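You operate a simulated robot arm through the tools that you are given. There is no shell and no other tool. Be economical: measure what you need, move in short steps, check, and stop when the job is done.

You run a simulated two-armed robot. Do the job below in one go: nothing can be reset, and whatever is moved stays where it is left.

JOB
Fit the yellow cup in its cell, add the apple, shut the lunch box, hold it and press the catch.

The check looks at the end state, three seconds after you hand in, the way a careful person would. Anything else that was tipped, shoved, dropped, spilled or broken makes it a failure.

ROBOT AND FRAMES
Two 6-joint arms with two-finger parallel grippers on one trunk, on a base that drives. Base frame: it is fixed to the floor where the robot stands at the start and does not move with it; the origin is under the middle of the robot, x ahead of it, y to its left, z up. Lengths are in m, angles in degrees, forces in N, time in s.
The left shoulder is at the start at [0.06, 0.187, 1.247], the right one opposite. With the tool pointing down near the work surface each hand reaches from about 0.22 to 0.62 m from the robot's upright axis, wherever it stands, measured 20 degrees to its own side. Places, roughly: lunch box catch [0.6, -0.4, 1.1]; lunch box lid [0.6, -0.4, 1.1]; square cell of the lunch box [0.5, -0.4, 0.9]; wide bay of the lunch box [0.5, -0.5, 0.9]. Payload 1.57 kg a hand.
The tool frame of a hand sits at the grasp point between the pads (the TCP): z along the fingers, y along the line on which they close. The tips reach 0.03 m beyond it. The gripper opens to 0.11 m. The fingers are 0.024 m wide and 0.012 m thick; the gripper's body (0.048 by 0.112 m) begins 0.078 m behind the TCP.
Orientation is that of the tool frame in the base frame, as a unit quaternion [x, y, z, w]. With the fingers straight down and closing along the base's y, the tool's x points along the base's -x, its y along +y and its z along -z.

CONTROLS
- The arms move only by the tool move_arm. It takes "left_rows", "right_rows" or both (then of equal length, played together; a hand with none holds still); each is a list of rows, each a list of 3 entries, a list of its own where there are three numbers: the shift along the base's x, y, z in units of 150 mm (1.0 is 150 mm), then the turn, a rotation vector about the base's x, y, z in units of 45 degrees (1.0 is 45 degrees), then the finger opening in mm, from 0 to 110. In form: [[[dx, dy, dz], [ax, ay, az], grip], ...]. A call has 1 to 10 rows; each row is the pose to reach, as a shift and turn from the pose commanded when the call began. A call with a number of a shift or a turn outside -1 to 1 is refused whole. A row lasts 0.2 s, in which the tool goes at most 0.05 m and 8.6 degrees; a call with a longer step from one row to the next is refused whole, and so is a gripper value outside its range. Where a pose cannot be reached the arm comes as near as it can. A force on the tool above 40 N (or 10 N above the force at the start of the call, whichever is more), or a blocked arm, ends the call early, and 0.2 s more pass. The fingers move at their own pace (about 0.153 m/s each) and stop on an object; they squeeze with about 36 N. The grip force told is the motor's: it shows also when the fingers shut on nothing. Time passes only in rows, and 0.2 s behind the last, so rows that repeat a pose let the fingers close. The reply holds the time, the measured pose of the TCP, the force on the tool along the base axes, the opening and the grip force, in the units named above and with some noise, with the torque about the TCP (base axes, N m) and any sound that the robot's microphone picked up, and new pictures: "pictures" is both (left out), scene, wrist or none (wrist: the cameras of the hands that moved).
- Cameras (640 x 400 px; columns grow to the right, rows downward): "scene" is now at [0.001, -0.052, 1.7656]; the picture's right is [-0.60, -0.80, 0.00], its down [-0.65, 0.49, -0.58] and it looks along [0.46, -0.35, -0.82] (base axes); focal length 256 px, centre (320, 200). "left" rides on the left gripper at [0.07, -0.016, -0.141] in its tool frame; the picture's right is [0.23, 0.97, 0.00], its down [-0.85, 0.20, -0.48] and it looks along [-0.47, 0.11, 0.88] (tool axes); focal length 222 px, centre (320, 200). "right" rides on the right gripper at [0.07, 0.016, -0.141] in its tool frame; the picture's right is [-0.23, 0.97, 0.00], its down [-0.86, -0.20, -0.48] and it looks along [-0.47, -0.11, 0.88] (tool axes); focal length 222 px, centre (320, 200). There is no depth. A picture from a camera that has moved, and an enlarged one, comes with that camera's place and axes in the base frame and with its lens. The place of the scene camera against the robot may be out by one fixed shift of up to 0.025 m in any direction.
- raise_lower(by): slides the trunk up (or, below 0, down) by that many m; the arms and the scene camera ride with it, the base frame stays. It gives what a move gives, with no picture.
- base_move(legs): drives the robot by 1 to 6 legs, each [ahead, left, turn to the left] in m, m and degrees, along the robot's own axes; the way and the turn of a leg run together, so that a leg with both is an arc; at most 1.5 m and 180 degrees a leg. The arms and the cameras ride along, it lands a little off, and it stops where it bumps. It gives what a move gives, and a new picture of the scene camera.
- head_to(pan, tilt): turns the head with the scene camera to pan (to the left, within 86 degrees either way) and tilt (down, from -29 to 69), counted from straight ahead of the robot. It gives what a move gives, and a new picture of the scene camera.
- close_up(camera, box): a new picture of the part [left, top, right, bottom] of that camera's present view, enlarged. The clock stands still meanwhile.
- finish_job(): hands the job in; it is judged then, once.

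Work in short steps. Places have to be worked out from the pictures, the camera data and where the tool is seen: move nearer, look again, correct. Check each grasp and each placing, and mend what went wrong. You have 120 turns and 260 pictures in all, those below and enlarged ones among them. Open the grippers and draw the arms clear of the work before you hand the job in, unless the task says otherwise; then end with one line.

The tools are called after "Request:" as a command line: name --argument value ..., lists and objects as JSON in quotes. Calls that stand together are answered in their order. move_arm: Moves the arms, as the interface text tells. Its arguments: {"type":"object","properties":{"left_rows":{"type":"array","items":{"type":"array"}},"right_rows":{"type":"array","items":{"type":"array"}},"pictures":{"type":"string","enum":["both","scene","wrist","none"]}},"required":[]} The other tools are called the same way: raise_lower (by) slides the trunk up or down; base_move (legs) drives the base; head_to (pan, tilt) turns the head that bears the scene camera; close_up (camera, box) takes an enlarged picture of a part of a camera's view; finish_job () hands the job in.

At the start:

```text
time: 0.0
left_ee_pos: [0.3438, -0.011, 1.254]
left_tool_rot: [0.001, 1.0, -0.001, 0.0]
left_ft_force: [0.8, -0.1, 1.0]
left_wrist_torque: [0.02, 0.0, 0.01]
left_width: 0.1101
left_grasp_force: 0.0
right_ee_pos: [0.3068, -0.3537, 1.3082]
right_tool_rot: [-0.001, 1.0, 0.0, 0.0]
right_ft_force: [-0.7, 0.3, -1.0]
right_wrist_torque: [0.01, -0.01, 0.02]
right_width: 0.11
right_grasp_force: 0.0
trunk travel left (down, up): [-0.875, 0.115]
robot x, y, heading: [-0.0008, 0.0009, -0.3]
head pan, tilt: [-37.1, 54.6]
```

scene: 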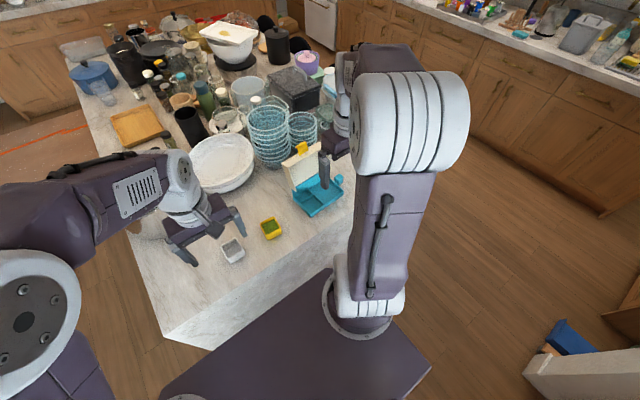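
right: 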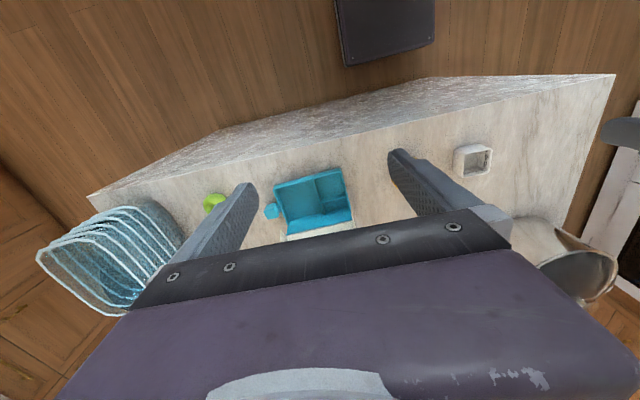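
left: 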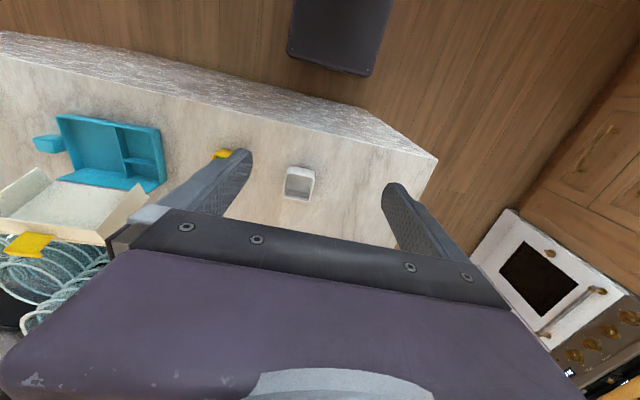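

I see the open lunch box (teal base, cream lid, yellow catch), a yellow cup, a white cup, and a green apple in the right wrist view. I'll zoom in to measure.

Request:
close_up --camera "scene" --box '[200, 130, 360, 270]'

Request:
close_up --camera "right" --box '[180, 130, 520, 260]'

Request:
close_up --camera "left" --box '[0, 80, 340, 280]'

```text
2.86 times, centred on (280, 200) of scene
camera zoom: at [0.001, -0.052, 1.7656], right [-0.6, -0.8, 0.0], down [-0.65, 0.49, -0.58], along [0.46, -0.35, -0.82], focal length 731 px, centre (434, 200)
```

zoom: 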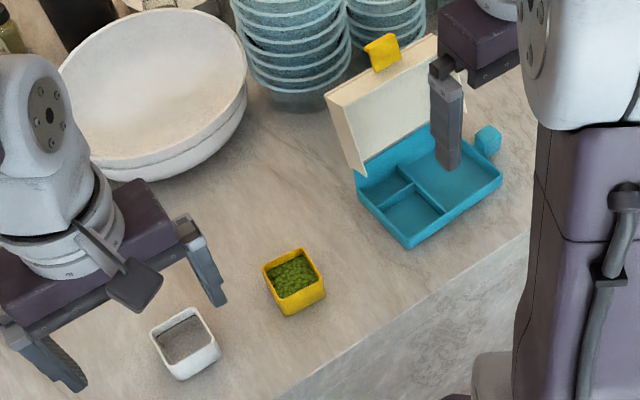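

```text
1.88 times, centred on (350, 195) of right
camera zoom: at [0.2371, -0.3359, 1.4465], right [0.23, 0.97, 0.0], down [0.86, -0.2, 0.48], along [0.47, -0.11, -0.88], focal length 418 px, centre (264, 209)
```

zoom: 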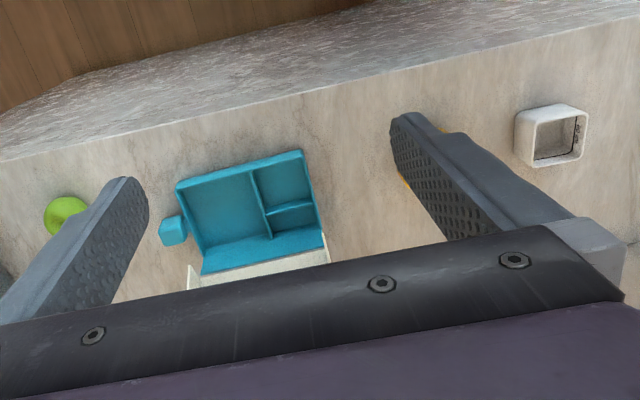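

```text
1.88 times, centred on (170, 180) of left
camera zoom: at [0.2735, -0.0282, 1.3944], right [-0.23, 0.97, 0.0], down [0.86, 0.2, 0.48], along [0.47, 0.11, -0.88], focal length 418 px, centre (602, 238)
```

zoom: 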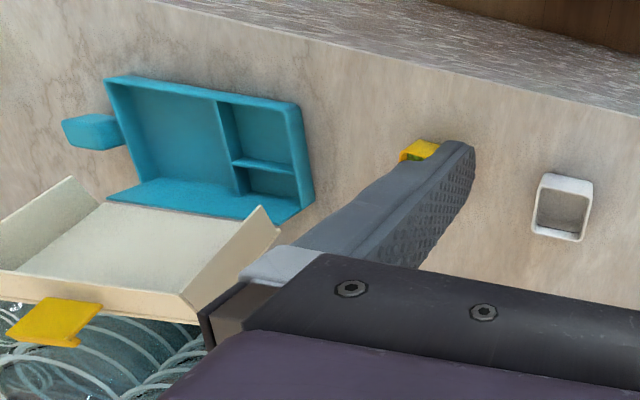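

The box's near-left rim corner triangulates to about (0.436, -0.335, 0.945). The yellow cup is near (0.46, -0.18) and the apple near (0.46, -0.67), which is out of comfortable reach. I'll drive 0.3 m to the right so both arms cover the work.

Request:
base_move --legs '[[0, -0.3, 0]]'

Request:
head_to --pan -12 --tilt 55

```text
time: 2.1
left_ee_pos: [0.3433, -0.3118, 1.2539]
left_tool_rot: [0.0, 1.0, -0.002, -0.001]
left_ft_force: [0.1, 0.0, 0.0]
left_wrist_torque: [0.01, 0.01, -0.02]
left_width: 0.1101
left_grasp_force: 0.0
right_ee_pos: [0.3078, -0.6531, 1.3076]
right_tool_rot: [-0.001, 1.0, 0.0, 0.0]
right_ft_force: [0.8, 0.0, 0.1]
right_wrist_torque: [-0.01, -0.02, 0.01]
right_width: 0.11
right_grasp_force: 0.0
trunk travel left (down, up): [-0.875, 0.115]
robot x, y, heading: [0.0012, -0.3025, -0.1]
head pan, tilt: [-37.1, 54.6]
camera scene: at [0.0012, -0.3514, 1.7657], right [-0.6, -0.8, 0.0], down [-0.65, 0.49, -0.58], along [0.46, -0.35, -0.81], focal length 256 px, centre (320, 200)
```

scene: 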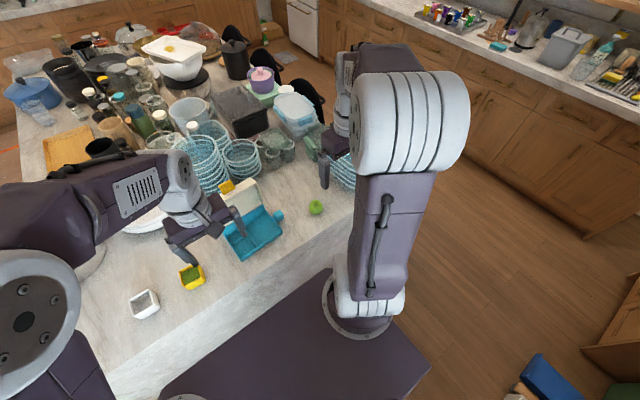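

```text
time: 3.0
left_ee_pos: [0.3434, -0.3141, 1.2534]
left_tool_rot: [0.001, 1.0, 0.0, 0.001]
left_ft_force: [-0.5, -0.7, 0.3]
left_wrist_torque: [-0.02, 0.0, 0.0]
left_width: 0.1099
left_grasp_force: 0.0
right_ee_pos: [0.3083, -0.6557, 1.3074]
right_tool_rot: [-0.001, 1.0, 0.001, 0.0]
right_ft_force: [-0.3, -0.2, 0.5]
right_wrist_torque: [0.01, -0.01, 0.01]
right_width: 0.1097
right_grasp_force: 0.0
trunk travel left (down, up): [-0.875, 0.115]
robot x, y, heading: [-0.0035, -0.3063, 0.2]
head pan, tilt: [-12.0, 55.0]
camera scene: at [0.0139, -0.3273, 1.765], right [-0.21, -0.98, 0.0], down [-0.8, 0.17, -0.57], along [0.56, -0.12, -0.82], focal length 256 px, centre (320, 200)
```

scene: 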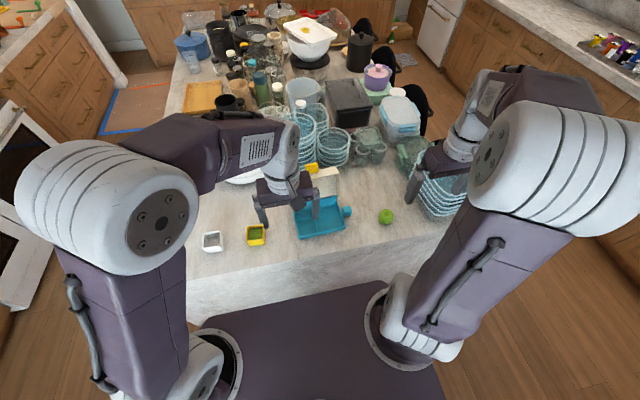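

I'll use the left hand for the cup and the right for the apple, and bring both lower over them for a better look.

Request:
move_arm --left_rows '[[[0, 0.22, -0.16], [0, 0, 0], 110], [[0, 0.45, -0.33], [0, 0, 0], 110], [[0, 0.67, -0.5], [0, 0, 0], 110], [[0, 0.89, -0.66], [0, 0, 0], 110], [[0, 0.89, -0.66], [0, 0, 0], 110]]' --right_rows '[[[0, -0.03, -0.25], [0, 0, 0], 110], [[0, -0.06, -0.5], [0, 0, 0], 110], [[0, -0.09, -0.75], [0, 0, 0], 110], [[0, -0.12, -1.0], [0, 0, 0], 110], [[0, -0.12, -1.0], [0, 0, 0], 110]]'

```text
time: 4.2
left_ee_pos: [0.3427, -0.1812, 1.1531]
left_tool_rot: [0.0, 1.0, -0.001, 0.001]
left_ft_force: [-0.3, 0.4, 0.3]
left_wrist_torque: [0.0, -0.01, -0.01]
left_width: 0.1099
left_grasp_force: 0.0
right_ee_pos: [0.3058, -0.6747, 1.1564]
right_tool_rot: [-0.001, 1.0, 0.001, -0.001]
right_ft_force: [0.8, -0.3, 0.2]
right_wrist_torque: [0.03, 0.0, 0.03]
right_width: 0.11
right_grasp_force: 0.0
trunk travel left (down, up): [-0.875, 0.115]
robot x, y, heading: [0.0043, -0.303, 0.3]
head pan, tilt: [-12.0, 55.0]
camera scene: at [0.0136, -0.326, 1.7651], right [-0.21, -0.98, 0.0], down [-0.8, 0.17, -0.57], along [0.56, -0.12, -0.82], focal length 256 px, centre (320, 200)
camera right: at [0.2365, -0.6574, 1.2958], right [0.22, 0.97, 0.0], down [0.86, -0.2, 0.48], along [0.47, -0.11, -0.88], focal length 222 px, centre (320, 200)
camera left: at [0.2722, -0.1972, 1.2946], right [-0.23, 0.97, 0.0], down [0.85, 0.2, 0.48], along [0.47, 0.11, -0.88], focal length 222 px, centre (320, 200)
```

scene: 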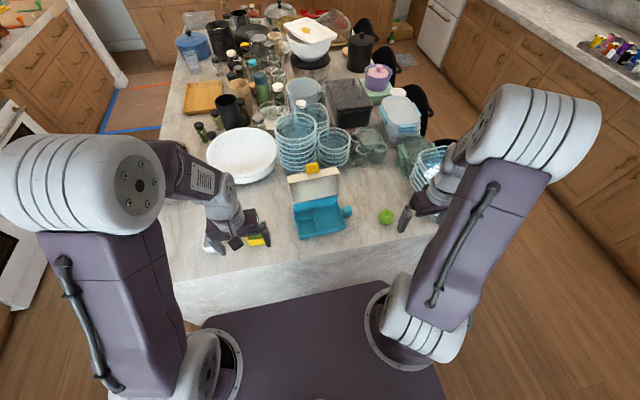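
right: 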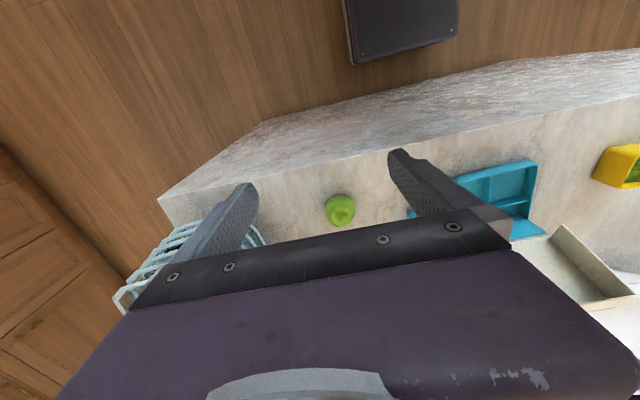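
left: 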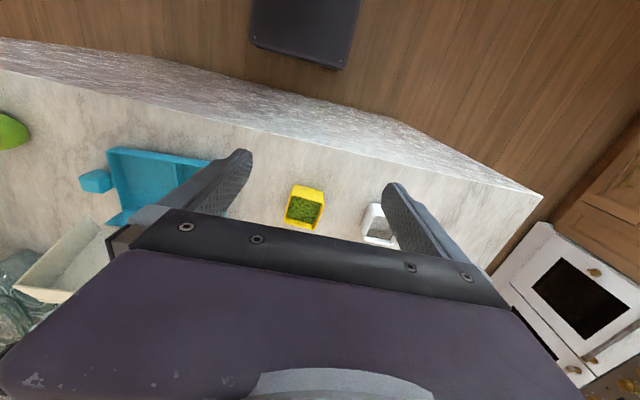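

Both targets are between the fingers in view. I'll zoom in for position, orientation and size.

Request:
close_up --camera "left" --box '[260, 160, 388, 240]'

Request:
close_up --camera "right" --box '[290, 160, 418, 240]'

Request:
close_up --camera "scene" --box '[270, 150, 414, 250]'

```text
5.00 times, centred on (324, 200) of left
camera zoom: at [0.2722, -0.1972, 1.2946], right [-0.23, 0.97, 0.0], down [0.85, 0.2, 0.48], along [0.47, 0.11, -0.88], focal length 1111 px, centre (300, 200)
```

zoom: 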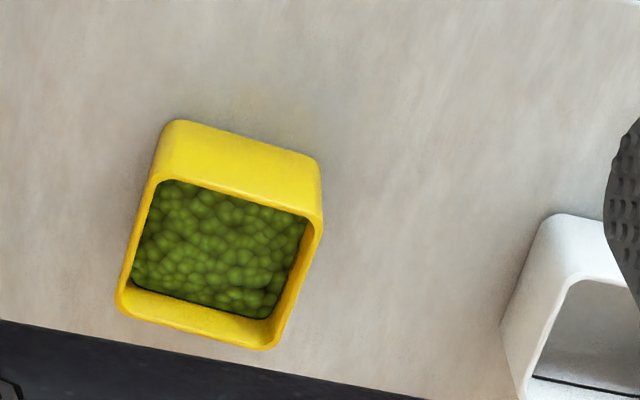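

```text
5.00 times, centred on (354, 200) of right
camera zoom: at [0.2365, -0.6574, 1.2958], right [0.22, 0.97, 0.0], down [0.86, -0.2, 0.48], along [0.47, -0.11, -0.88], focal length 1111 px, centre (150, 200)
```

zoom: 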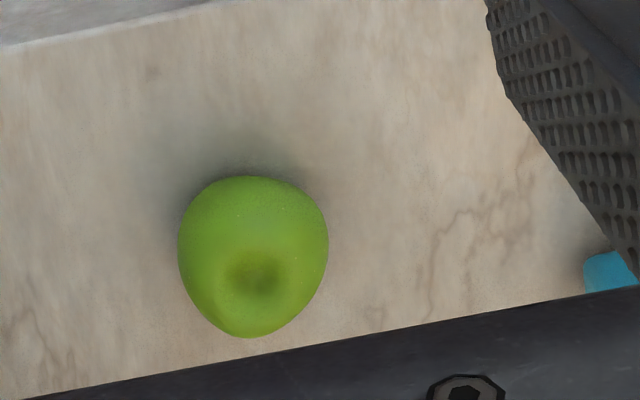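

```text
4.00 times, centred on (342, 200) of scene
camera zoom: at [0.0136, -0.326, 1.7651], right [-0.21, -0.98, 0.0], down [-0.8, 0.17, -0.57], along [0.56, -0.12, -0.82], focal length 1023 px, centre (232, 200)
```

zoom: 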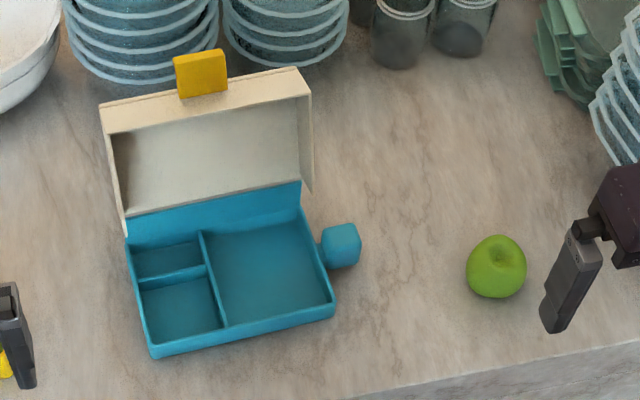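

Table is at about z 0.908. The cup centre is about (0.487, -0.178), rim z 0.955, roughly 57 mm square with yaw about -4°, and the apple is at (0.458, -0.670, 0.937). I'll take the right hand above the box to measure the cell.

Request:
move_arm --right_rows '[[[0.1, 0.3, -0.05], [0, 0, 0], 110], [[0.2, 0.6, -0.1], [0, 0, 0], 110], [[0.3, 0.85, -0.15], [0, 0, 0], 110], [[0.4, 1.0, -0.2], [0, 0, 0], 110]]' --pictures "none"

Request:
move_arm --right_rows '[[[0, 0.2, 0], [0, 0, 0], 110], [[0, 0.4, 0], [0, 0, 0], 110], [[0, 0.55, 0], [0, 0, 0], 110], [[0, 0.55, 0], [0, 0, 0], 110]]' --pictures "wrist"

Request:
close_up --camera "right" --box '[220, 130, 420, 255]'

```text
time: 5.2
left_ee_pos: [0.3442, -0.1811, 1.1537]
left_tool_rot: [0.0, 1.0, -0.001, 0.0]
left_ft_force: [-0.1, -0.6, -0.4]
left_wrist_torque: [-0.05, -0.01, -0.01]
left_width: 0.1098
left_grasp_force: 0.1
right_ee_pos: [0.3686, -0.5221, 1.1256]
right_tool_rot: [-0.001, 1.0, 0.0, 0.001]
right_ft_force: [0.3, -0.2, -0.5]
right_wrist_torque: [-0.02, 0.03, -0.01]
right_width: 0.11
right_grasp_force: 0.1
trunk travel left (down, up): [-0.875, 0.115]
robot x, y, heading: [0.0014, -0.306, -0.1]
head pan, tilt: [-12.0, 55.0]
```

```text
time: 6.2
left_ee_pos: [0.3423, -0.1821, 1.1541]
left_tool_rot: [0.001, 1.0, 0.0, -0.001]
left_ft_force: [0.0, -0.1, -0.5]
left_wrist_torque: [0.02, 0.01, 0.02]
left_width: 0.11
left_grasp_force: 0.1
right_ee_pos: [0.3683, -0.4419, 1.1281]
right_tool_rot: [-0.001, 1.0, 0.0, 0.0]
right_ft_force: [0.0, 0.2, 0.1]
right_wrist_torque: [-0.02, -0.04, 0.01]
right_width: 0.11
right_grasp_force: 0.0
trunk travel left (down, up): [-0.875, 0.115]
robot x, y, heading: [0.0006, -0.3023, 0.0]
head pan, tilt: [-12.0, 55.0]
camera right: at [0.2981, -0.4251, 1.268], right [0.23, 0.97, 0.0], down [0.86, -0.2, 0.48], along [0.47, -0.11, -0.88], focal length 222 px, centre (320, 200)
```

right: 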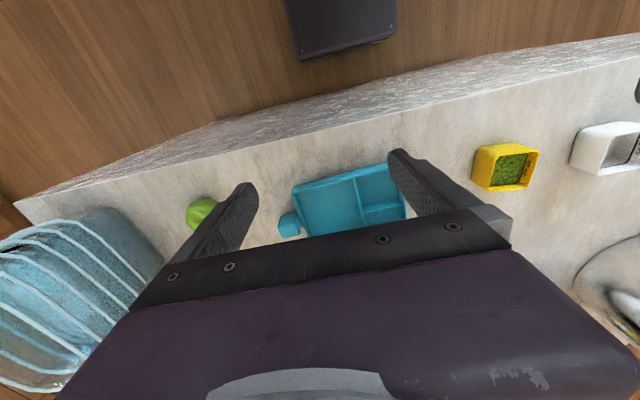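

```text
3.20 times, centred on (320, 192) of right
camera zoom: at [0.2981, -0.4251, 1.268], right [0.23, 0.97, 0.0], down [0.86, -0.2, 0.48], along [0.47, -0.11, -0.88], focal length 711 px, centre (320, 224)
```

zoom: 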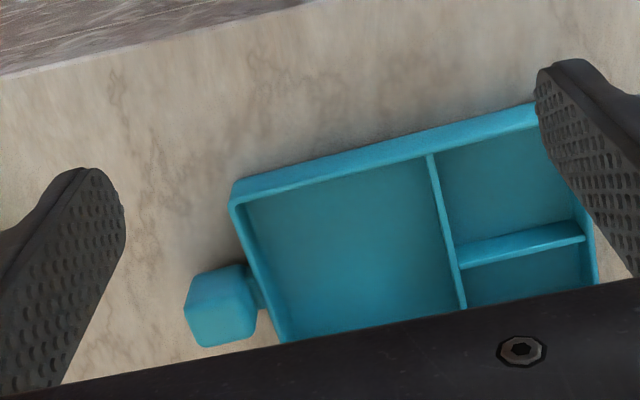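

The right finger hides the cell's corner, so I'll shift 55 mm left and 20 mm back.

Request:
move_arm --right_rows '[[[-0.1, 0.2, 0], [0, 0, 0], 110], [[-0.13, 0.37, 0.1], [0, 0, 0], 110], [[-0.13, 0.37, 0.1], [0, 0, 0], 110]]' --pictures "none"

Request:
close_up --camera "right" --box '[240, 130, 400, 230]'

```text
time: 7.0
left_ee_pos: [0.3432, -0.1817, 1.1534]
left_tool_rot: [0.0, 1.0, 0.0, 0.0]
left_ft_force: [0.7, 0.7, 0.6]
left_wrist_torque: [0.04, 0.04, -0.04]
left_width: 0.1099
left_grasp_force: 0.0
right_ee_pos: [0.3497, -0.3886, 1.1433]
right_tool_rot: [0.0, 1.0, 0.001, -0.001]
right_ft_force: [0.7, -0.2, -0.7]
right_wrist_torque: [0.0, -0.01, 0.0]
right_width: 0.1101
right_grasp_force: 0.1
trunk travel left (down, up): [-0.875, 0.115]
robot x, y, heading: [-0.0002, -0.3029, 0.3]
head pan, tilt: [-12.0, 55.0]
```

```text
4.00 times, centred on (320, 180) of right
camera zoom: at [0.2786, -0.3708, 1.2826], right [0.23, 0.97, 0.0], down [0.86, -0.2, 0.48], along [0.47, -0.11, -0.88], focal length 888 px, centre (320, 280)
```

zoom: 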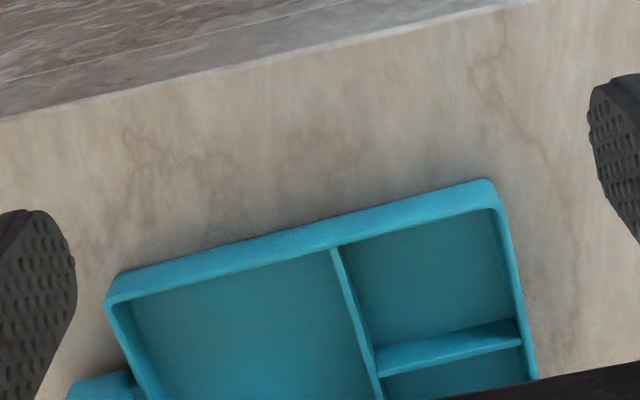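

The cell is about 67 mm square, centred at (0.483, -0.3665) with yaw about +2.5° and box rim z 0.937, so the cup has about 5 mm margin per side. I'll send the right hand back toward the apple and the left hand over the cup.

Request:
move_arm --left_rows '[[[0.24, 0, -0.17], [0, 0, -0.03], 100], [[0.48, 0.01, -0.35], [0, 0, -0.06], 90], [[0.72, 0.02, -0.52], [0, 0, -0.09], 90], [[0.96, 0.025, -0.69], [0, 0, -0.09], 90], [[0.96, 0.025, -0.69], [0, 0, -0.09], 90]]' --right_rows '[[[-0.05, -0.25, 0], [0, 0, 0], 110], [[-0.1, -0.5, 0], [0, 0, 0], 110], [[-0.15, -0.75, 0], [0, 0, 0], 110], [[-0.2, -1, 0], [0, 0, 0], 110], [[-0.2, -1, 0], [0, 0, 0], 110]]'

```text
time: 8.2
left_ee_pos: [0.4849, -0.177, 1.0521]
left_tool_rot: [0.035, 0.999, -0.001, 0.001]
left_ft_force: [-0.6, 0.4, -0.8]
left_wrist_torque: [0.02, 0.02, 0.01]
left_width: 0.0898
left_grasp_force: 0.0
right_ee_pos: [0.3182, -0.5354, 1.1444]
right_tool_rot: [-0.002, 1.0, 0.0, 0.0]
right_ft_force: [-1.1, 0.1, 0.2]
right_wrist_torque: [-0.02, 0.05, 0.04]
right_width: 0.11
right_grasp_force: 0.0
trunk travel left (down, up): [-0.875, 0.115]
robot x, y, heading: [0.0013, -0.3068, -0.1]
head pan, tilt: [-12.0, 55.0]
camera scene: at [0.0139, -0.3258, 1.7651], right [-0.21, -0.98, 0.0], down [-0.8, 0.17, -0.57], along [0.56, -0.12, -0.82], focal length 256 px, centre (320, 200)
camera right: at [0.2485, -0.5184, 1.2831], right [0.22, 0.97, 0.0], down [0.86, -0.2, 0.48], along [0.47, -0.11, -0.88], focal length 222 px, centre (320, 200)
camera left: at [0.4146, -0.1885, 1.1927], right [-0.16, 0.99, 0.0], down [0.87, 0.14, 0.48], along [0.47, 0.07, -0.88], focal length 222 px, centre (320, 200)
```

scene: 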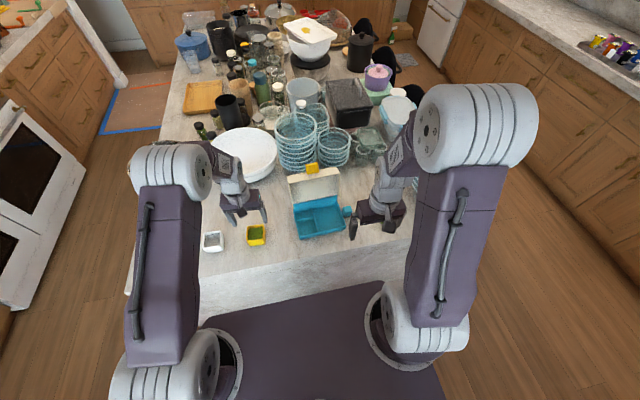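
right: 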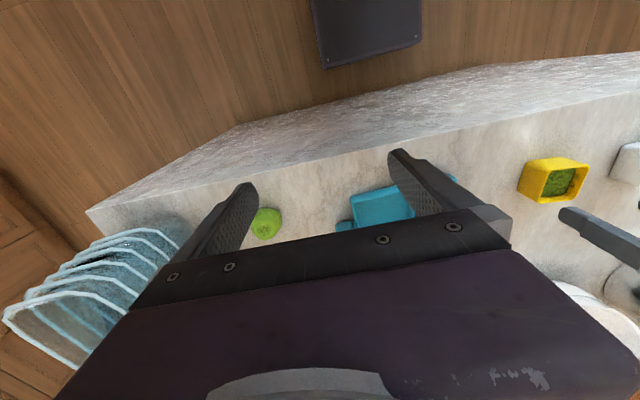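
left: 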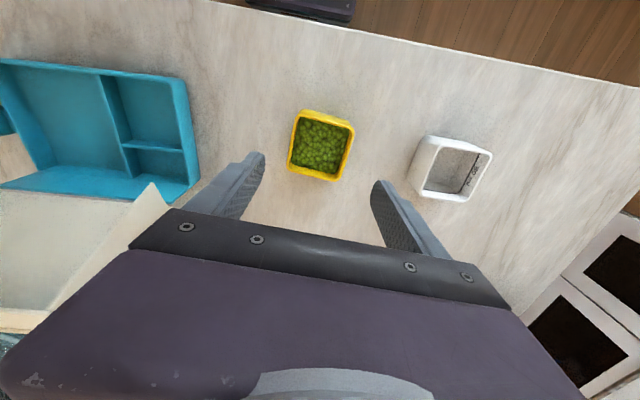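

I'll zoom the left camera to check the cup's position and alignment at close range.

Request:
close_up --camera "left" --box '[240, 90, 400, 190]'

```text
4.00 times, centred on (320, 140) of left
camera zoom: at [0.4146, -0.1885, 1.1927], right [-0.16, 0.99, 0.0], down [0.87, 0.14, 0.48], along [0.47, 0.07, -0.88], focal length 888 px, centre (320, 440)
```

zoom: 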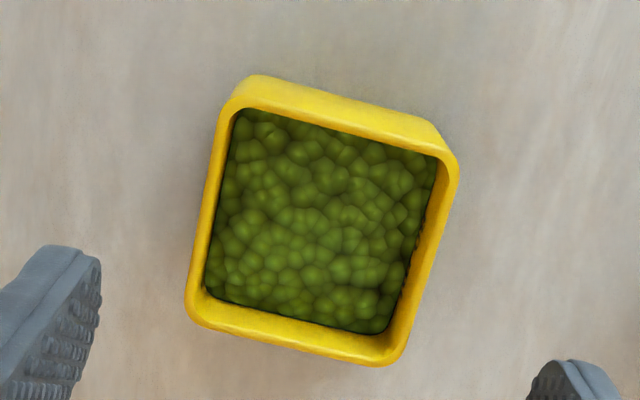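

Close up, the cup centre looks nearer x 0.478 than 0.487. I'll shift 7 mm back, drop to TCP z 1.0 with the tips straddling the rim, and look again.

Request:
move_arm --left_rows '[[[-0.05, -0.01, -0.17], [0, 0, -0.03], 90], [[-0.05, -0.01, -0.34], [0, 0, -0.03], 90], [[-0.05, -0.01, -0.34], [0, 0, -0.03], 90]]' --pictures "wrist"

Request:
close_up --camera "left" --box '[220, 80, 420, 205]'

Request:
close_up --camera "scene" --box '[200, 170, 312, 250]'

```text
time: 8.9
left_ee_pos: [0.479, -0.1798, 0.9996]
left_tool_rot: [0.047, 0.999, -0.001, 0.001]
left_ft_force: [0.3, 0.4, -0.4]
left_wrist_torque: [-0.02, -0.02, 0.0]
left_width: 0.0899
left_grasp_force: 0.1
right_ee_pos: [0.3179, -0.5347, 1.144]
right_tool_rot: [0.0, 1.0, 0.0, 0.0]
right_ft_force: [-0.6, -0.4, -0.7]
right_wrist_torque: [0.0, -0.01, 0.02]
right_width: 0.1102
right_grasp_force: 0.1
trunk travel left (down, up): [-0.875, 0.115]
robot x, y, heading: [-0.0011, -0.3041, -0.2]
head pan, tilt: [-12.0, 55.0]
camera left: at [0.4076, -0.1893, 1.1411], right [-0.13, 0.99, 0.0], down [0.87, 0.12, 0.48], along [0.48, 0.06, -0.88], focal length 222 px, centre (320, 200)
```

left: 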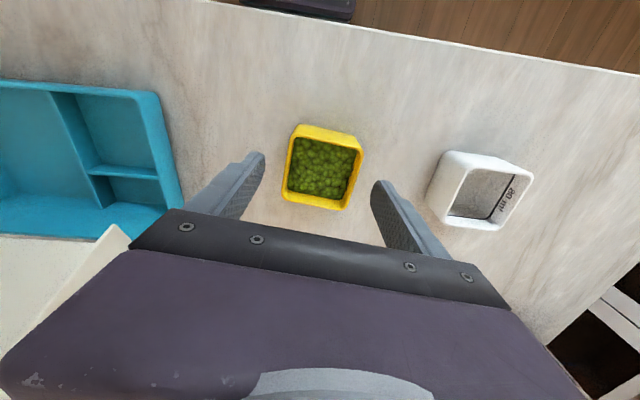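

```text
3.20 times, centred on (320, 142) of left
camera zoom: at [0.4076, -0.1893, 1.1411], right [-0.13, 0.99, 0.0], down [0.87, 0.12, 0.48], along [0.48, 0.06, -0.88], focal length 711 px, centre (320, 384)
```

zoom: 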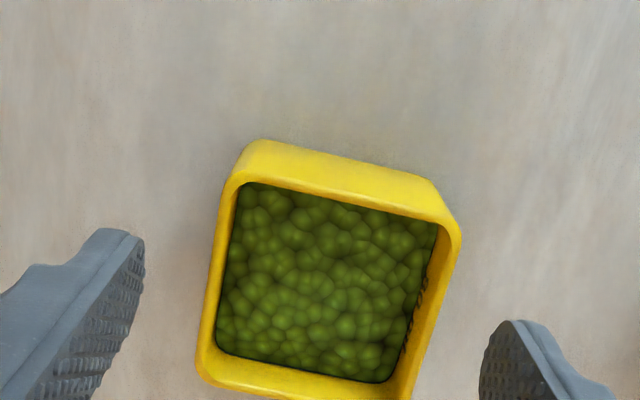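

```text
5.00 times, centred on (256, 210) of scene
camera zoom: at [0.0132, -0.3256, 1.7651], right [-0.21, -0.98, 0.0], down [-0.8, 0.17, -0.57], along [0.56, -0.12, -0.82], focal length 1279 px, centre (640, 150)
```

zoom: 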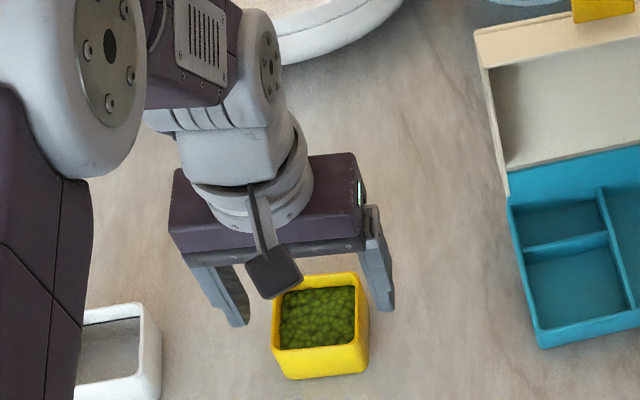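

The cup is centred between the fingers, with rim z about 0.965 and the yaw matched. I'll lower 25 mm and close.

Request:
move_arm --left_rows '[[[-0.01, 0, -0.1], [0, 0, 0], 90], [[-0.01, 0, -0.165], [0, 0, 0], 90], [[-0.01, 0, -0.165], [0, 0, 0], 60], [[-0.01, 0, -0.165], [0, 0, 0], 50], [[-0.01, 0, -0.165], [0, 0, 0], 45], [[-0.01, 0, -0.165], [0, 0, 0], 45]]' --pictures "wrist"

Request:
close_up --camera "scene" --box '[200, 170, 312, 250]'

```text
time: 10.3
left_ee_pos: [0.4783, -0.1784, 0.9751]
left_tool_rot: [0.047, 0.999, -0.001, 0.0]
left_ft_force: [0.0, -0.6, 0.5]
left_wrist_torque: [0.01, 0.02, 0.02]
left_width: 0.0609
left_grasp_force: 35.5
right_ee_pos: [0.3204, -0.5343, 1.1434]
right_tool_rot: [-0.001, 1.0, 0.001, 0.0]
right_ft_force: [-0.1, -1.2, 0.4]
right_wrist_torque: [-0.01, 0.0, -0.01]
right_width: 0.1098
right_grasp_force: 0.2
trunk travel left (down, up): [-0.875, 0.115]
robot x, y, heading: [0.0008, -0.2998, 0.1]
head pan, tilt: [-12.0, 55.0]
camera left: at [0.4068, -0.1882, 1.1167], right [-0.13, 0.99, 0.0], down [0.87, 0.12, 0.48], along [0.47, 0.06, -0.88], focal length 222 px, centre (320, 200)
```

left: 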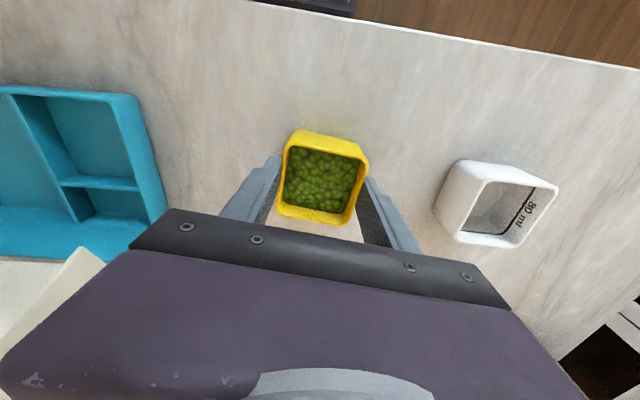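

```text
5.00 times, centred on (256, 210) of scene
camera zoom: at [0.0141, -0.3259, 1.765], right [-0.21, -0.98, 0.0], down [-0.8, 0.17, -0.57], along [0.56, -0.12, -0.82], focal length 1279 px, centre (640, 150)
```

zoom: 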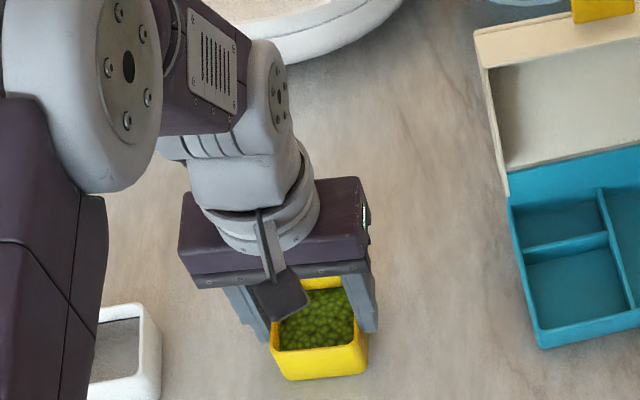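

Gripped at 61 mm and still upright. I'll lift 70 mm straight up and check.

Request:
move_arm --left_rows '[[[0, 0, 0.15], [0, 0, 0], 45], [[0, 0, 0.32], [0, 0, 0], 45], [[0, 0, 0.47], [0, 0, 0], 45], [[0, 0, 0.47], [0, 0, 0], 45]]' --pictures "scene"

Request:
move_arm --left_rows '[[[0, -0.2, 0], [0, 0, 0.04], 45], [[0, -0.4, 0], [0, 0, 0.08], 45], [[0, -0.6, 0], [0, 0, 0.12], 45], [[0, -0.8, 0], [0, 0, 0.16], 45], [[0, -0.97, 0], [0, 0, 0.18], 45], [[0, -0.97, 0], [0, 0, 0.18], 45]]'

```text
time: 11.3
left_ee_pos: [0.4794, -0.1776, 1.0462]
left_tool_rot: [0.047, 0.999, -0.001, 0.0]
left_ft_force: [0.5, 0.2, 0.3]
left_wrist_torque: [0.01, -0.04, -0.02]
left_width: 0.0447
left_grasp_force: 0.1
right_ee_pos: [0.3193, -0.5359, 1.1431]
right_tool_rot: [0.0, 1.0, 0.0, 0.001]
right_ft_force: [0.3, -0.3, -0.3]
right_wrist_torque: [0.04, -0.03, -0.01]
right_width: 0.1099
right_grasp_force: 0.0
trunk travel left (down, up): [-0.875, 0.115]
robot x, y, heading: [0.0026, -0.3047, 0.1]
head pan, tilt: [-12.0, 55.0]
camera scene: at [0.0143, -0.3259, 1.7651], right [-0.21, -0.98, 0.0], down [-0.8, 0.17, -0.57], along [0.56, -0.12, -0.82], focal length 256 px, centre (320, 200)
```

scene: 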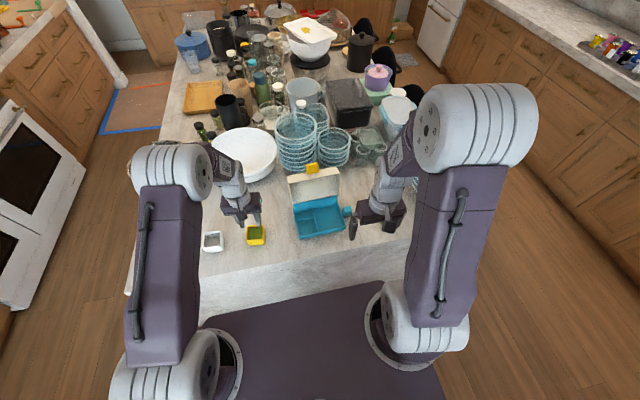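

```text
time: 12.8
left_ee_pos: [0.4784, -0.3226, 1.0441]
left_tool_rot: [-0.023, 1.0, 0.0, 0.0]
left_ft_force: [-0.5, 0.3, 0.4]
left_wrist_torque: [0.02, 0.0, 0.01]
left_width: 0.045
left_grasp_force: 0.0
right_ee_pos: [0.3185, -0.535, 1.1452]
right_tool_rot: [-0.001, 1.0, 0.0, -0.001]
right_ft_force: [0.2, 0.2, 0.0]
right_wrist_torque: [0.04, -0.04, 0.01]
right_width: 0.1102
right_grasp_force: 0.1
trunk travel left (down, up): [-0.875, 0.115]
robot x, y, heading: [0.0029, -0.3009, -0.1]
head pan, tilt: [-12.0, 55.0]
camera scene: at [0.014, -0.3253, 1.7651], right [-0.21, -0.98, 0.0], down [-0.8, 0.17, -0.57], along [0.56, -0.12, -0.82], focal length 256 px, centre (320, 200)
camera left: at [0.4091, -0.342, 1.1855], right [-0.27, 0.96, 0.0], down [0.84, 0.24, 0.48], along [0.46, 0.13, -0.88], focal length 222 px, centre (320, 200)
```

scene: 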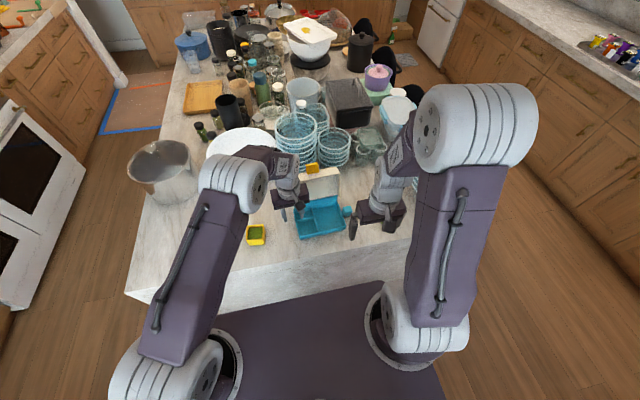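
left: 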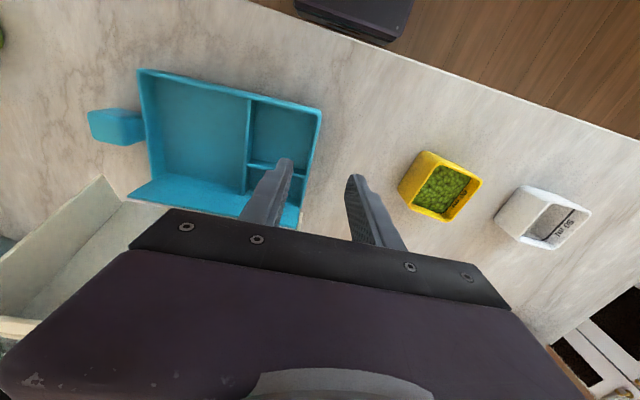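

The cup slipped out of the shallow grip and stayed upright on the table. I'll go back and grip about 15–20 mm deeper so the rim sits at the pad centre.

Request:
move_arm --left_rows '[[[0, 0.2, 0], [0, 0, -0.04], 90], [[0, 0.4, 0], [0, 0, -0.08], 90], [[0, 0.6, 0], [0, 0, -0.12], 90], [[0, 0.8, 0], [0, 0, -0.16], 90], [[-0.01, 0.97, 0], [0, 0, -0.18], 90], [[-0.01, 0.97, -0.2], [0, 0, -0.18], 90], [[-0.01, 0.97, -0.28], [0, 0, -0.18], 90], [[-0.01, 0.97, -0.28], [0, 0, -0.18], 90]]' --pictures "none"

Request:
close_up --camera "left" --box '[220, 80, 420, 205]'

```text
time: 14.6
left_ee_pos: [0.4772, -0.1775, 1.0033]
left_tool_rot: [0.047, 0.999, -0.002, 0.0]
left_ft_force: [0.3, -0.6, 0.4]
left_wrist_torque: [0.0, -0.01, 0.02]
left_width: 0.09
left_grasp_force: 0.0
right_ee_pos: [0.3187, -0.5358, 1.1437]
right_tool_rot: [-0.001, 1.0, 0.0, 0.0]
right_ft_force: [0.6, -0.7, -0.2]
right_wrist_torque: [-0.01, -0.05, 0.0]
right_width: 0.1098
right_grasp_force: 0.0
trunk travel left (down, up): [-0.875, 0.115]
robot x, y, heading: [-0.0007, -0.3056, 0.1]
head pan, tilt: [-12.0, 55.0]
```

```text
3.20 times, centred on (320, 142) of left
camera zoom: at [0.4062, -0.1871, 1.1436], right [-0.13, 0.99, 0.0], down [0.87, 0.12, 0.48], along [0.47, 0.06, -0.88], focal length 711 px, centre (320, 384)
```

zoom: 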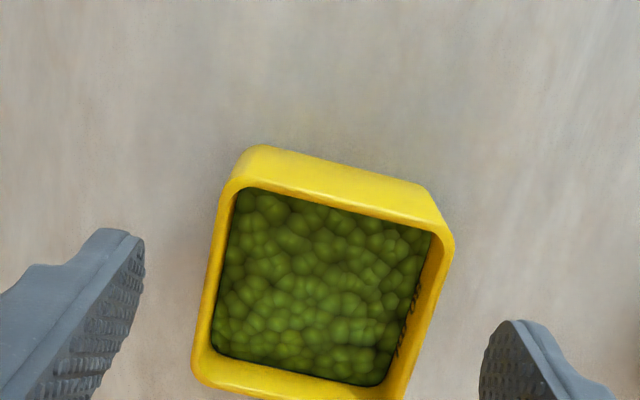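

The cup is in the same place. I'll lower to TCP z about 0.955, so tips are at 0.925, close, wait, then lift slightly as a test.

Request:
move_arm --left_rows '[[[0.015, 0, -0.16], [0, 0, 0], 90], [[0.015, 0, -0.32], [0, 0, 0], 90], [[0.015, 0, -0.32], [0, 0, 0], 60], [[0.015, 0, -0.32], [0, 0, 0], 30], [[0.015, 0, -0.32], [0, 0, 0], 30], [[0.015, 0, -0.32], [0, 0, 0], 30]]' --pictures "wrist"

Request:
move_arm --left_rows '[[[0, 0, 0.04], [0, 0, 0], 30], [[0, 0, 0.08], [0, 0, 0], 30], [[0, 0, 0.13], [0, 0, 0], 30], [[0, 0, 0.2], [0, 0, 0], 30], [[0, 0, 0.2], [0, 0, 0], 30]]' --pictures "wrist"

```text
time: 15.9
left_ee_pos: [0.48, -0.1771, 0.9552]
left_tool_rot: [0.048, 0.999, 0.0, 0.001]
left_ft_force: [-0.6, 0.0, 0.1]
left_wrist_torque: [-0.02, -0.02, 0.03]
left_width: 0.0611
left_grasp_force: 36.2
right_ee_pos: [0.3189, -0.5351, 1.1433]
right_tool_rot: [0.0, 1.0, 0.001, 0.0]
right_ft_force: [0.4, 0.1, -0.3]
right_wrist_torque: [-0.04, 0.0, -0.05]
right_width: 0.1099
right_grasp_force: 0.0
trunk travel left (down, up): [-0.875, 0.115]
robot x, y, heading: [-0.0002, -0.3013, 0.2]
head pan, tilt: [-12.0, 55.0]
camera left: at [0.4084, -0.1877, 1.097], right [-0.13, 0.99, 0.0], down [0.87, 0.12, 0.48], along [0.47, 0.06, -0.88], focal length 222 px, centre (320, 200)
```

left: 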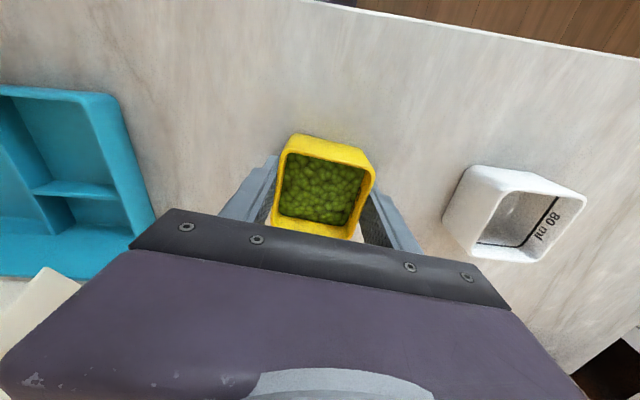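

```text
time: 17.1
left_ee_pos: [0.4786, -0.1782, 0.9851]
left_tool_rot: [0.047, 0.999, -0.001, -0.001]
left_ft_force: [-0.2, 0.4, -0.4]
left_wrist_torque: [-0.01, -0.01, -0.01]
left_width: 0.0608
left_grasp_force: 35.7
right_ee_pos: [0.3189, -0.5352, 1.1429]
right_tool_rot: [-0.001, 1.0, 0.0, 0.0]
right_ft_force: [-0.7, 0.2, 0.6]
right_wrist_torque: [-0.03, 0.03, 0.0]
right_width: 0.1097
right_grasp_force: 0.1
trunk travel left (down, up): [-0.875, 0.115]
robot x, y, heading: [-0.0033, -0.3019, 0.0]
head pan, tilt: [-12.0, 55.0]
camera left: at [0.4082, -0.1884, 1.1268], right [-0.13, 0.99, 0.0], down [0.87, 0.12, 0.48], along [0.47, 0.06, -0.88], focal length 222 px, centre (320, 200)
```

left: 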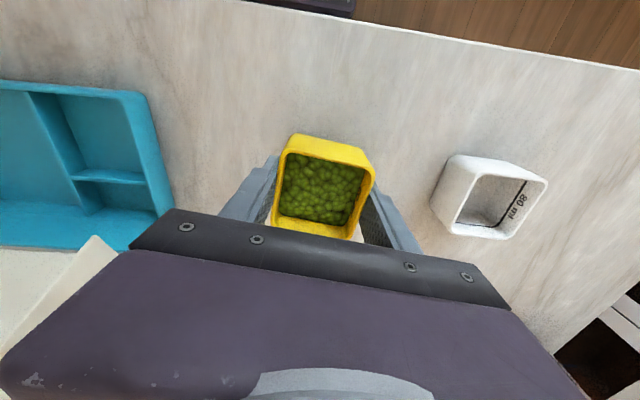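

The cup is firmly held, with its rim at TCP height. I'll raise it clear of the box and carry it toward the cell while the right hand moves back over the apple.

Request:
move_arm --left_rows '[[[0, 0, 0.15], [0, 0, 0], 30], [[0, 0, 0.32], [0, 0, 0], 30], [[0, -0.2, 0.32], [0, 0, 0.04], 30], [[0, -0.4, 0.32], [0, 0, 0.08], 30], [[0, -0.6, 0.32], [0, 0, 0.12], 30], [[0, -0.8, 0.32], [0, 0, 0.16], 30], [[0, -0.9, 0.32], [0, 0, 0.176], 30], [[0, -0.9, 0.32], [0, 0, 0.176], 30]]' --right_rows '[[[0, -0.2, 0], [0, 0, 0], 110], [[0, -0.4, 0], [0, 0, 0], 110], [[0, -0.6, 0], [0, 0, 0], 110], [[0, -0.8, 0], [0, 0, 0], 110], [[0, -0.9, 0], [0, 0, 0], 110], [[0, -0.9, 0], [0, 0, 0], 110], [[0, -0.9, 0], [0, 0, 0], 110], [[0, -0.9, 0], [0, 0, 0], 110]]' --pictures "wrist"

Request:
close_up --camera "scene" --box '[240, 160, 400, 260]'

```text
time: 18.9
left_ee_pos: [0.4771, -0.3147, 1.0332]
left_tool_rot: [-0.022, 1.0, -0.001, 0.0]
left_ft_force: [-0.7, -0.1, -1.4]
left_wrist_torque: [-0.01, 0.01, -0.03]
left_width: 0.0611
left_grasp_force: 36.3
right_ee_pos: [0.3186, -0.6701, 1.1421]
right_tool_rot: [0.0, 1.0, 0.0, 0.0]
right_ft_force: [-0.1, -0.5, 1.2]
right_wrist_torque: [-0.01, -0.01, -0.01]
right_width: 0.11
right_grasp_force: 0.0
trunk travel left (down, up): [-0.875, 0.115]
robot x, y, heading: [-0.0017, -0.3039, 0.1]
head pan, tilt: [-12.0, 55.0]
camera right: at [0.2485, -0.653, 1.2813], right [0.22, 0.97, 0.0], down [0.86, -0.2, 0.48], along [0.47, -0.11, -0.88], focal length 222 px, centre (320, 200)
camera left: at [0.4083, -0.3333, 1.1741], right [-0.27, 0.96, 0.0], down [0.84, 0.24, 0.48], along [0.46, 0.13, -0.88], focal length 222 px, centre (320, 200)
```

right: 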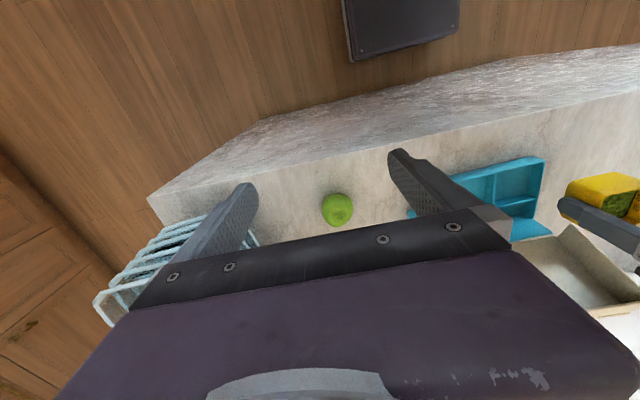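
left: 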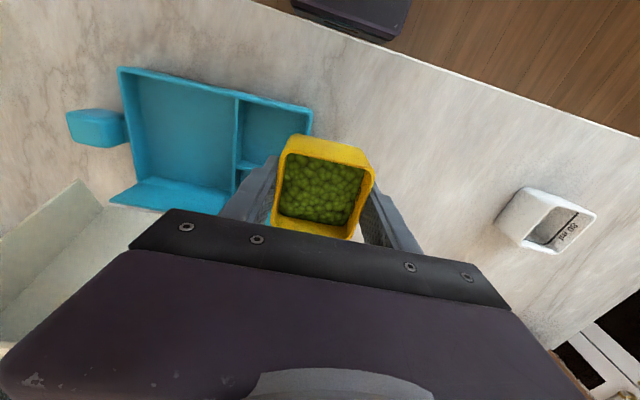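

```text
4.00 times, centred on (320, 210) of scene
camera zoom: at [0.014, -0.3257, 1.7651], right [-0.21, -0.98, 0.0], down [-0.8, 0.17, -0.57], along [0.56, -0.12, -0.82], focal length 1023 px, centre (320, 160)
```

zoom: 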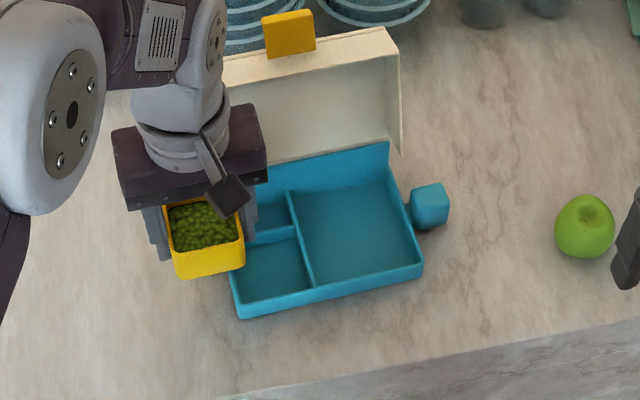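

I'll move over the cell at (0.479, -0.3665) and come down to 20 mm above the box rim to compare cup and cell.

Request:
move_arm --left_rows '[[[0.01, -0.17, 0], [0, 0, 0], 30], [[0.01, -0.345, 0], [0, 0, 0], 30], [[0.01, -0.345, -0.1], [0, 0, 0], 30], [[0.01, -0.345, -0.19], [0, 0, 0], 30], [[0.01, -0.345, -0.19], [0, 0, 0], 30]]' --pictures "none"

Request:
close_up --camera "scene" --box '[272, 180, 368, 240]'

Request:
close_up --camera "left" --box '[200, 60, 424, 200]'

```text
time: 20.1
left_ee_pos: [0.4818, -0.3664, 1.0056]
left_tool_rot: [-0.022, 1.0, 0.0, 0.0]
left_ft_force: [0.6, 0.3, -0.6]
left_wrist_torque: [0.01, -0.01, 0.03]
left_width: 0.0611
left_grasp_force: 36.2
right_ee_pos: [0.3189, -0.6701, 1.141]
right_tool_rot: [-0.001, 1.0, -0.001, 0.0]
right_ft_force: [-0.3, -0.3, 0.9]
right_wrist_torque: [0.02, 0.02, 0.01]
right_width: 0.1101
right_grasp_force: 0.1
trunk travel left (down, up): [-0.875, 0.115]
robot x, y, heading: [0.0002, -0.3013, 0.1]
head pan, tilt: [-12.0, 55.0]
```

```text
6.67 times, centred on (320, 210) of scene
camera zoom: at [0.0139, -0.3267, 1.7651], right [-0.21, -0.98, 0.0], down [-0.8, 0.17, -0.57], along [0.56, -0.12, -0.82], focal length 1706 px, centre (320, 133)
```

zoom: 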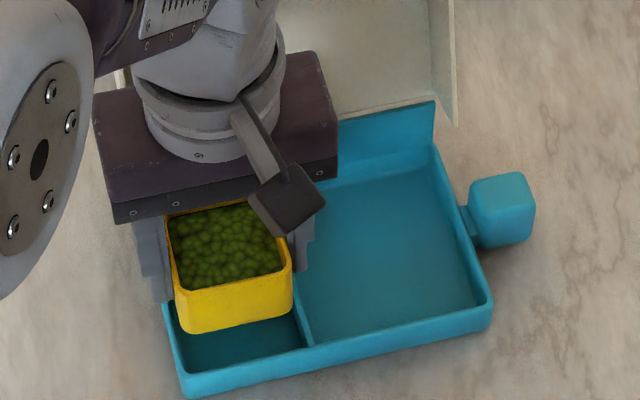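

```text
2.86 times, centred on (312, 130) of left
camera zoom: at [0.412, -0.3852, 1.1466], right [-0.27, 0.96, 0.0], down [0.84, 0.24, 0.48], along [0.46, 0.13, -0.88], focal length 635 px, centre (343, 400)
```

zoom: 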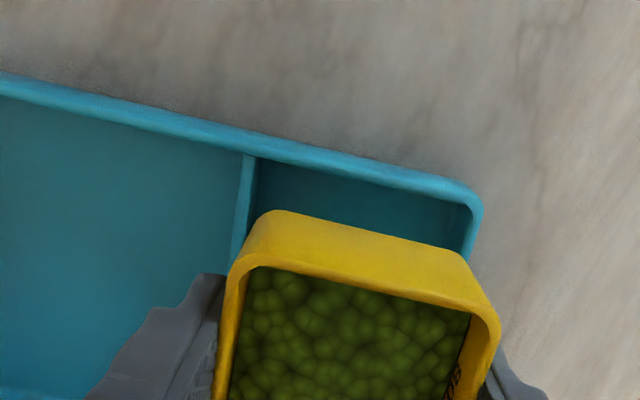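

Cell centre works out to about (0.479, -0.367), and the cup is within 2–3 mm and aligned. I'll nudge it and lower until the tips are just above the box rim at TCP z 0.970.

Request:
move_arm --left_rows '[[[-0.015, -0.005, -0.06], [0, 0, 0], 30], [[-0.015, -0.005, -0.12], [0, 0, 0], 30], [[-0.015, -0.005, -0.18], [0, 0, 0], 30], [[-0.015, -0.005, -0.235], [0, 0, 0], 30], [[-0.015, -0.005, -0.235], [0, 0, 0], 30]]' --pictures "none"

Request:
close_up --camera "scene" --box '[272, 180, 368, 240]'

Request:
close_up --camera "left" --box '[200, 60, 424, 200]'

```text
time: 21.4
left_ee_pos: [0.4799, -0.3665, 0.976]
left_tool_rot: [-0.023, 1.0, -0.003, 0.005]
left_ft_force: [-6.8, 5.6, 27.1]
left_wrist_torque: [1.14, 0.58, 0.08]
left_width: 0.0609
left_grasp_force: 36.1
right_ee_pos: [0.3157, -0.6694, 1.1431]
right_tool_rot: [-0.002, 1.0, -0.001, 0.001]
right_ft_force: [0.0, 0.5, 0.2]
right_wrist_torque: [-0.02, 0.0, 0.02]
right_width: 0.1101
right_grasp_force: 0.1
trunk travel left (down, up): [-0.875, 0.115]
robot x, y, heading: [0.0026, -0.3025, 0.2]
head pan, tilt: [-12.0, 55.0]
stopped in row 5 (left hand): the force on the tool passed its limit at 47 N (the readings are from after the stop); the commanded pose is now the measured one
```

```text
6.67 times, centred on (320, 210) of scene
camera zoom: at [0.0093, -0.3253, 1.7653], right [-0.21, -0.98, 0.0], down [-0.8, 0.17, -0.58], along [0.56, -0.12, -0.82], focal length 1706 px, centre (320, 133)
```

zoom: 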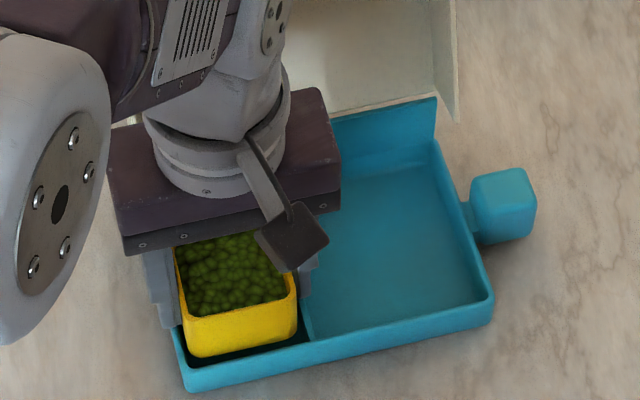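

```text
2.86 times, centred on (312, 130) of left
camera zoom: at [0.4094, -0.3858, 1.1165], right [-0.27, 0.96, -0.01], down [0.84, 0.24, 0.49], along [0.47, 0.13, -0.87], focal length 635 px, centre (343, 400)
```

zoom: 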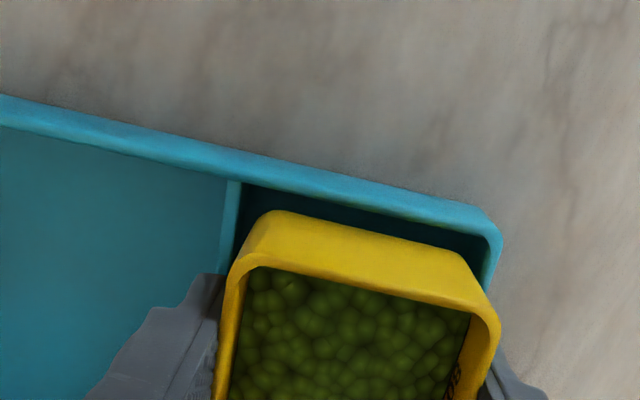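

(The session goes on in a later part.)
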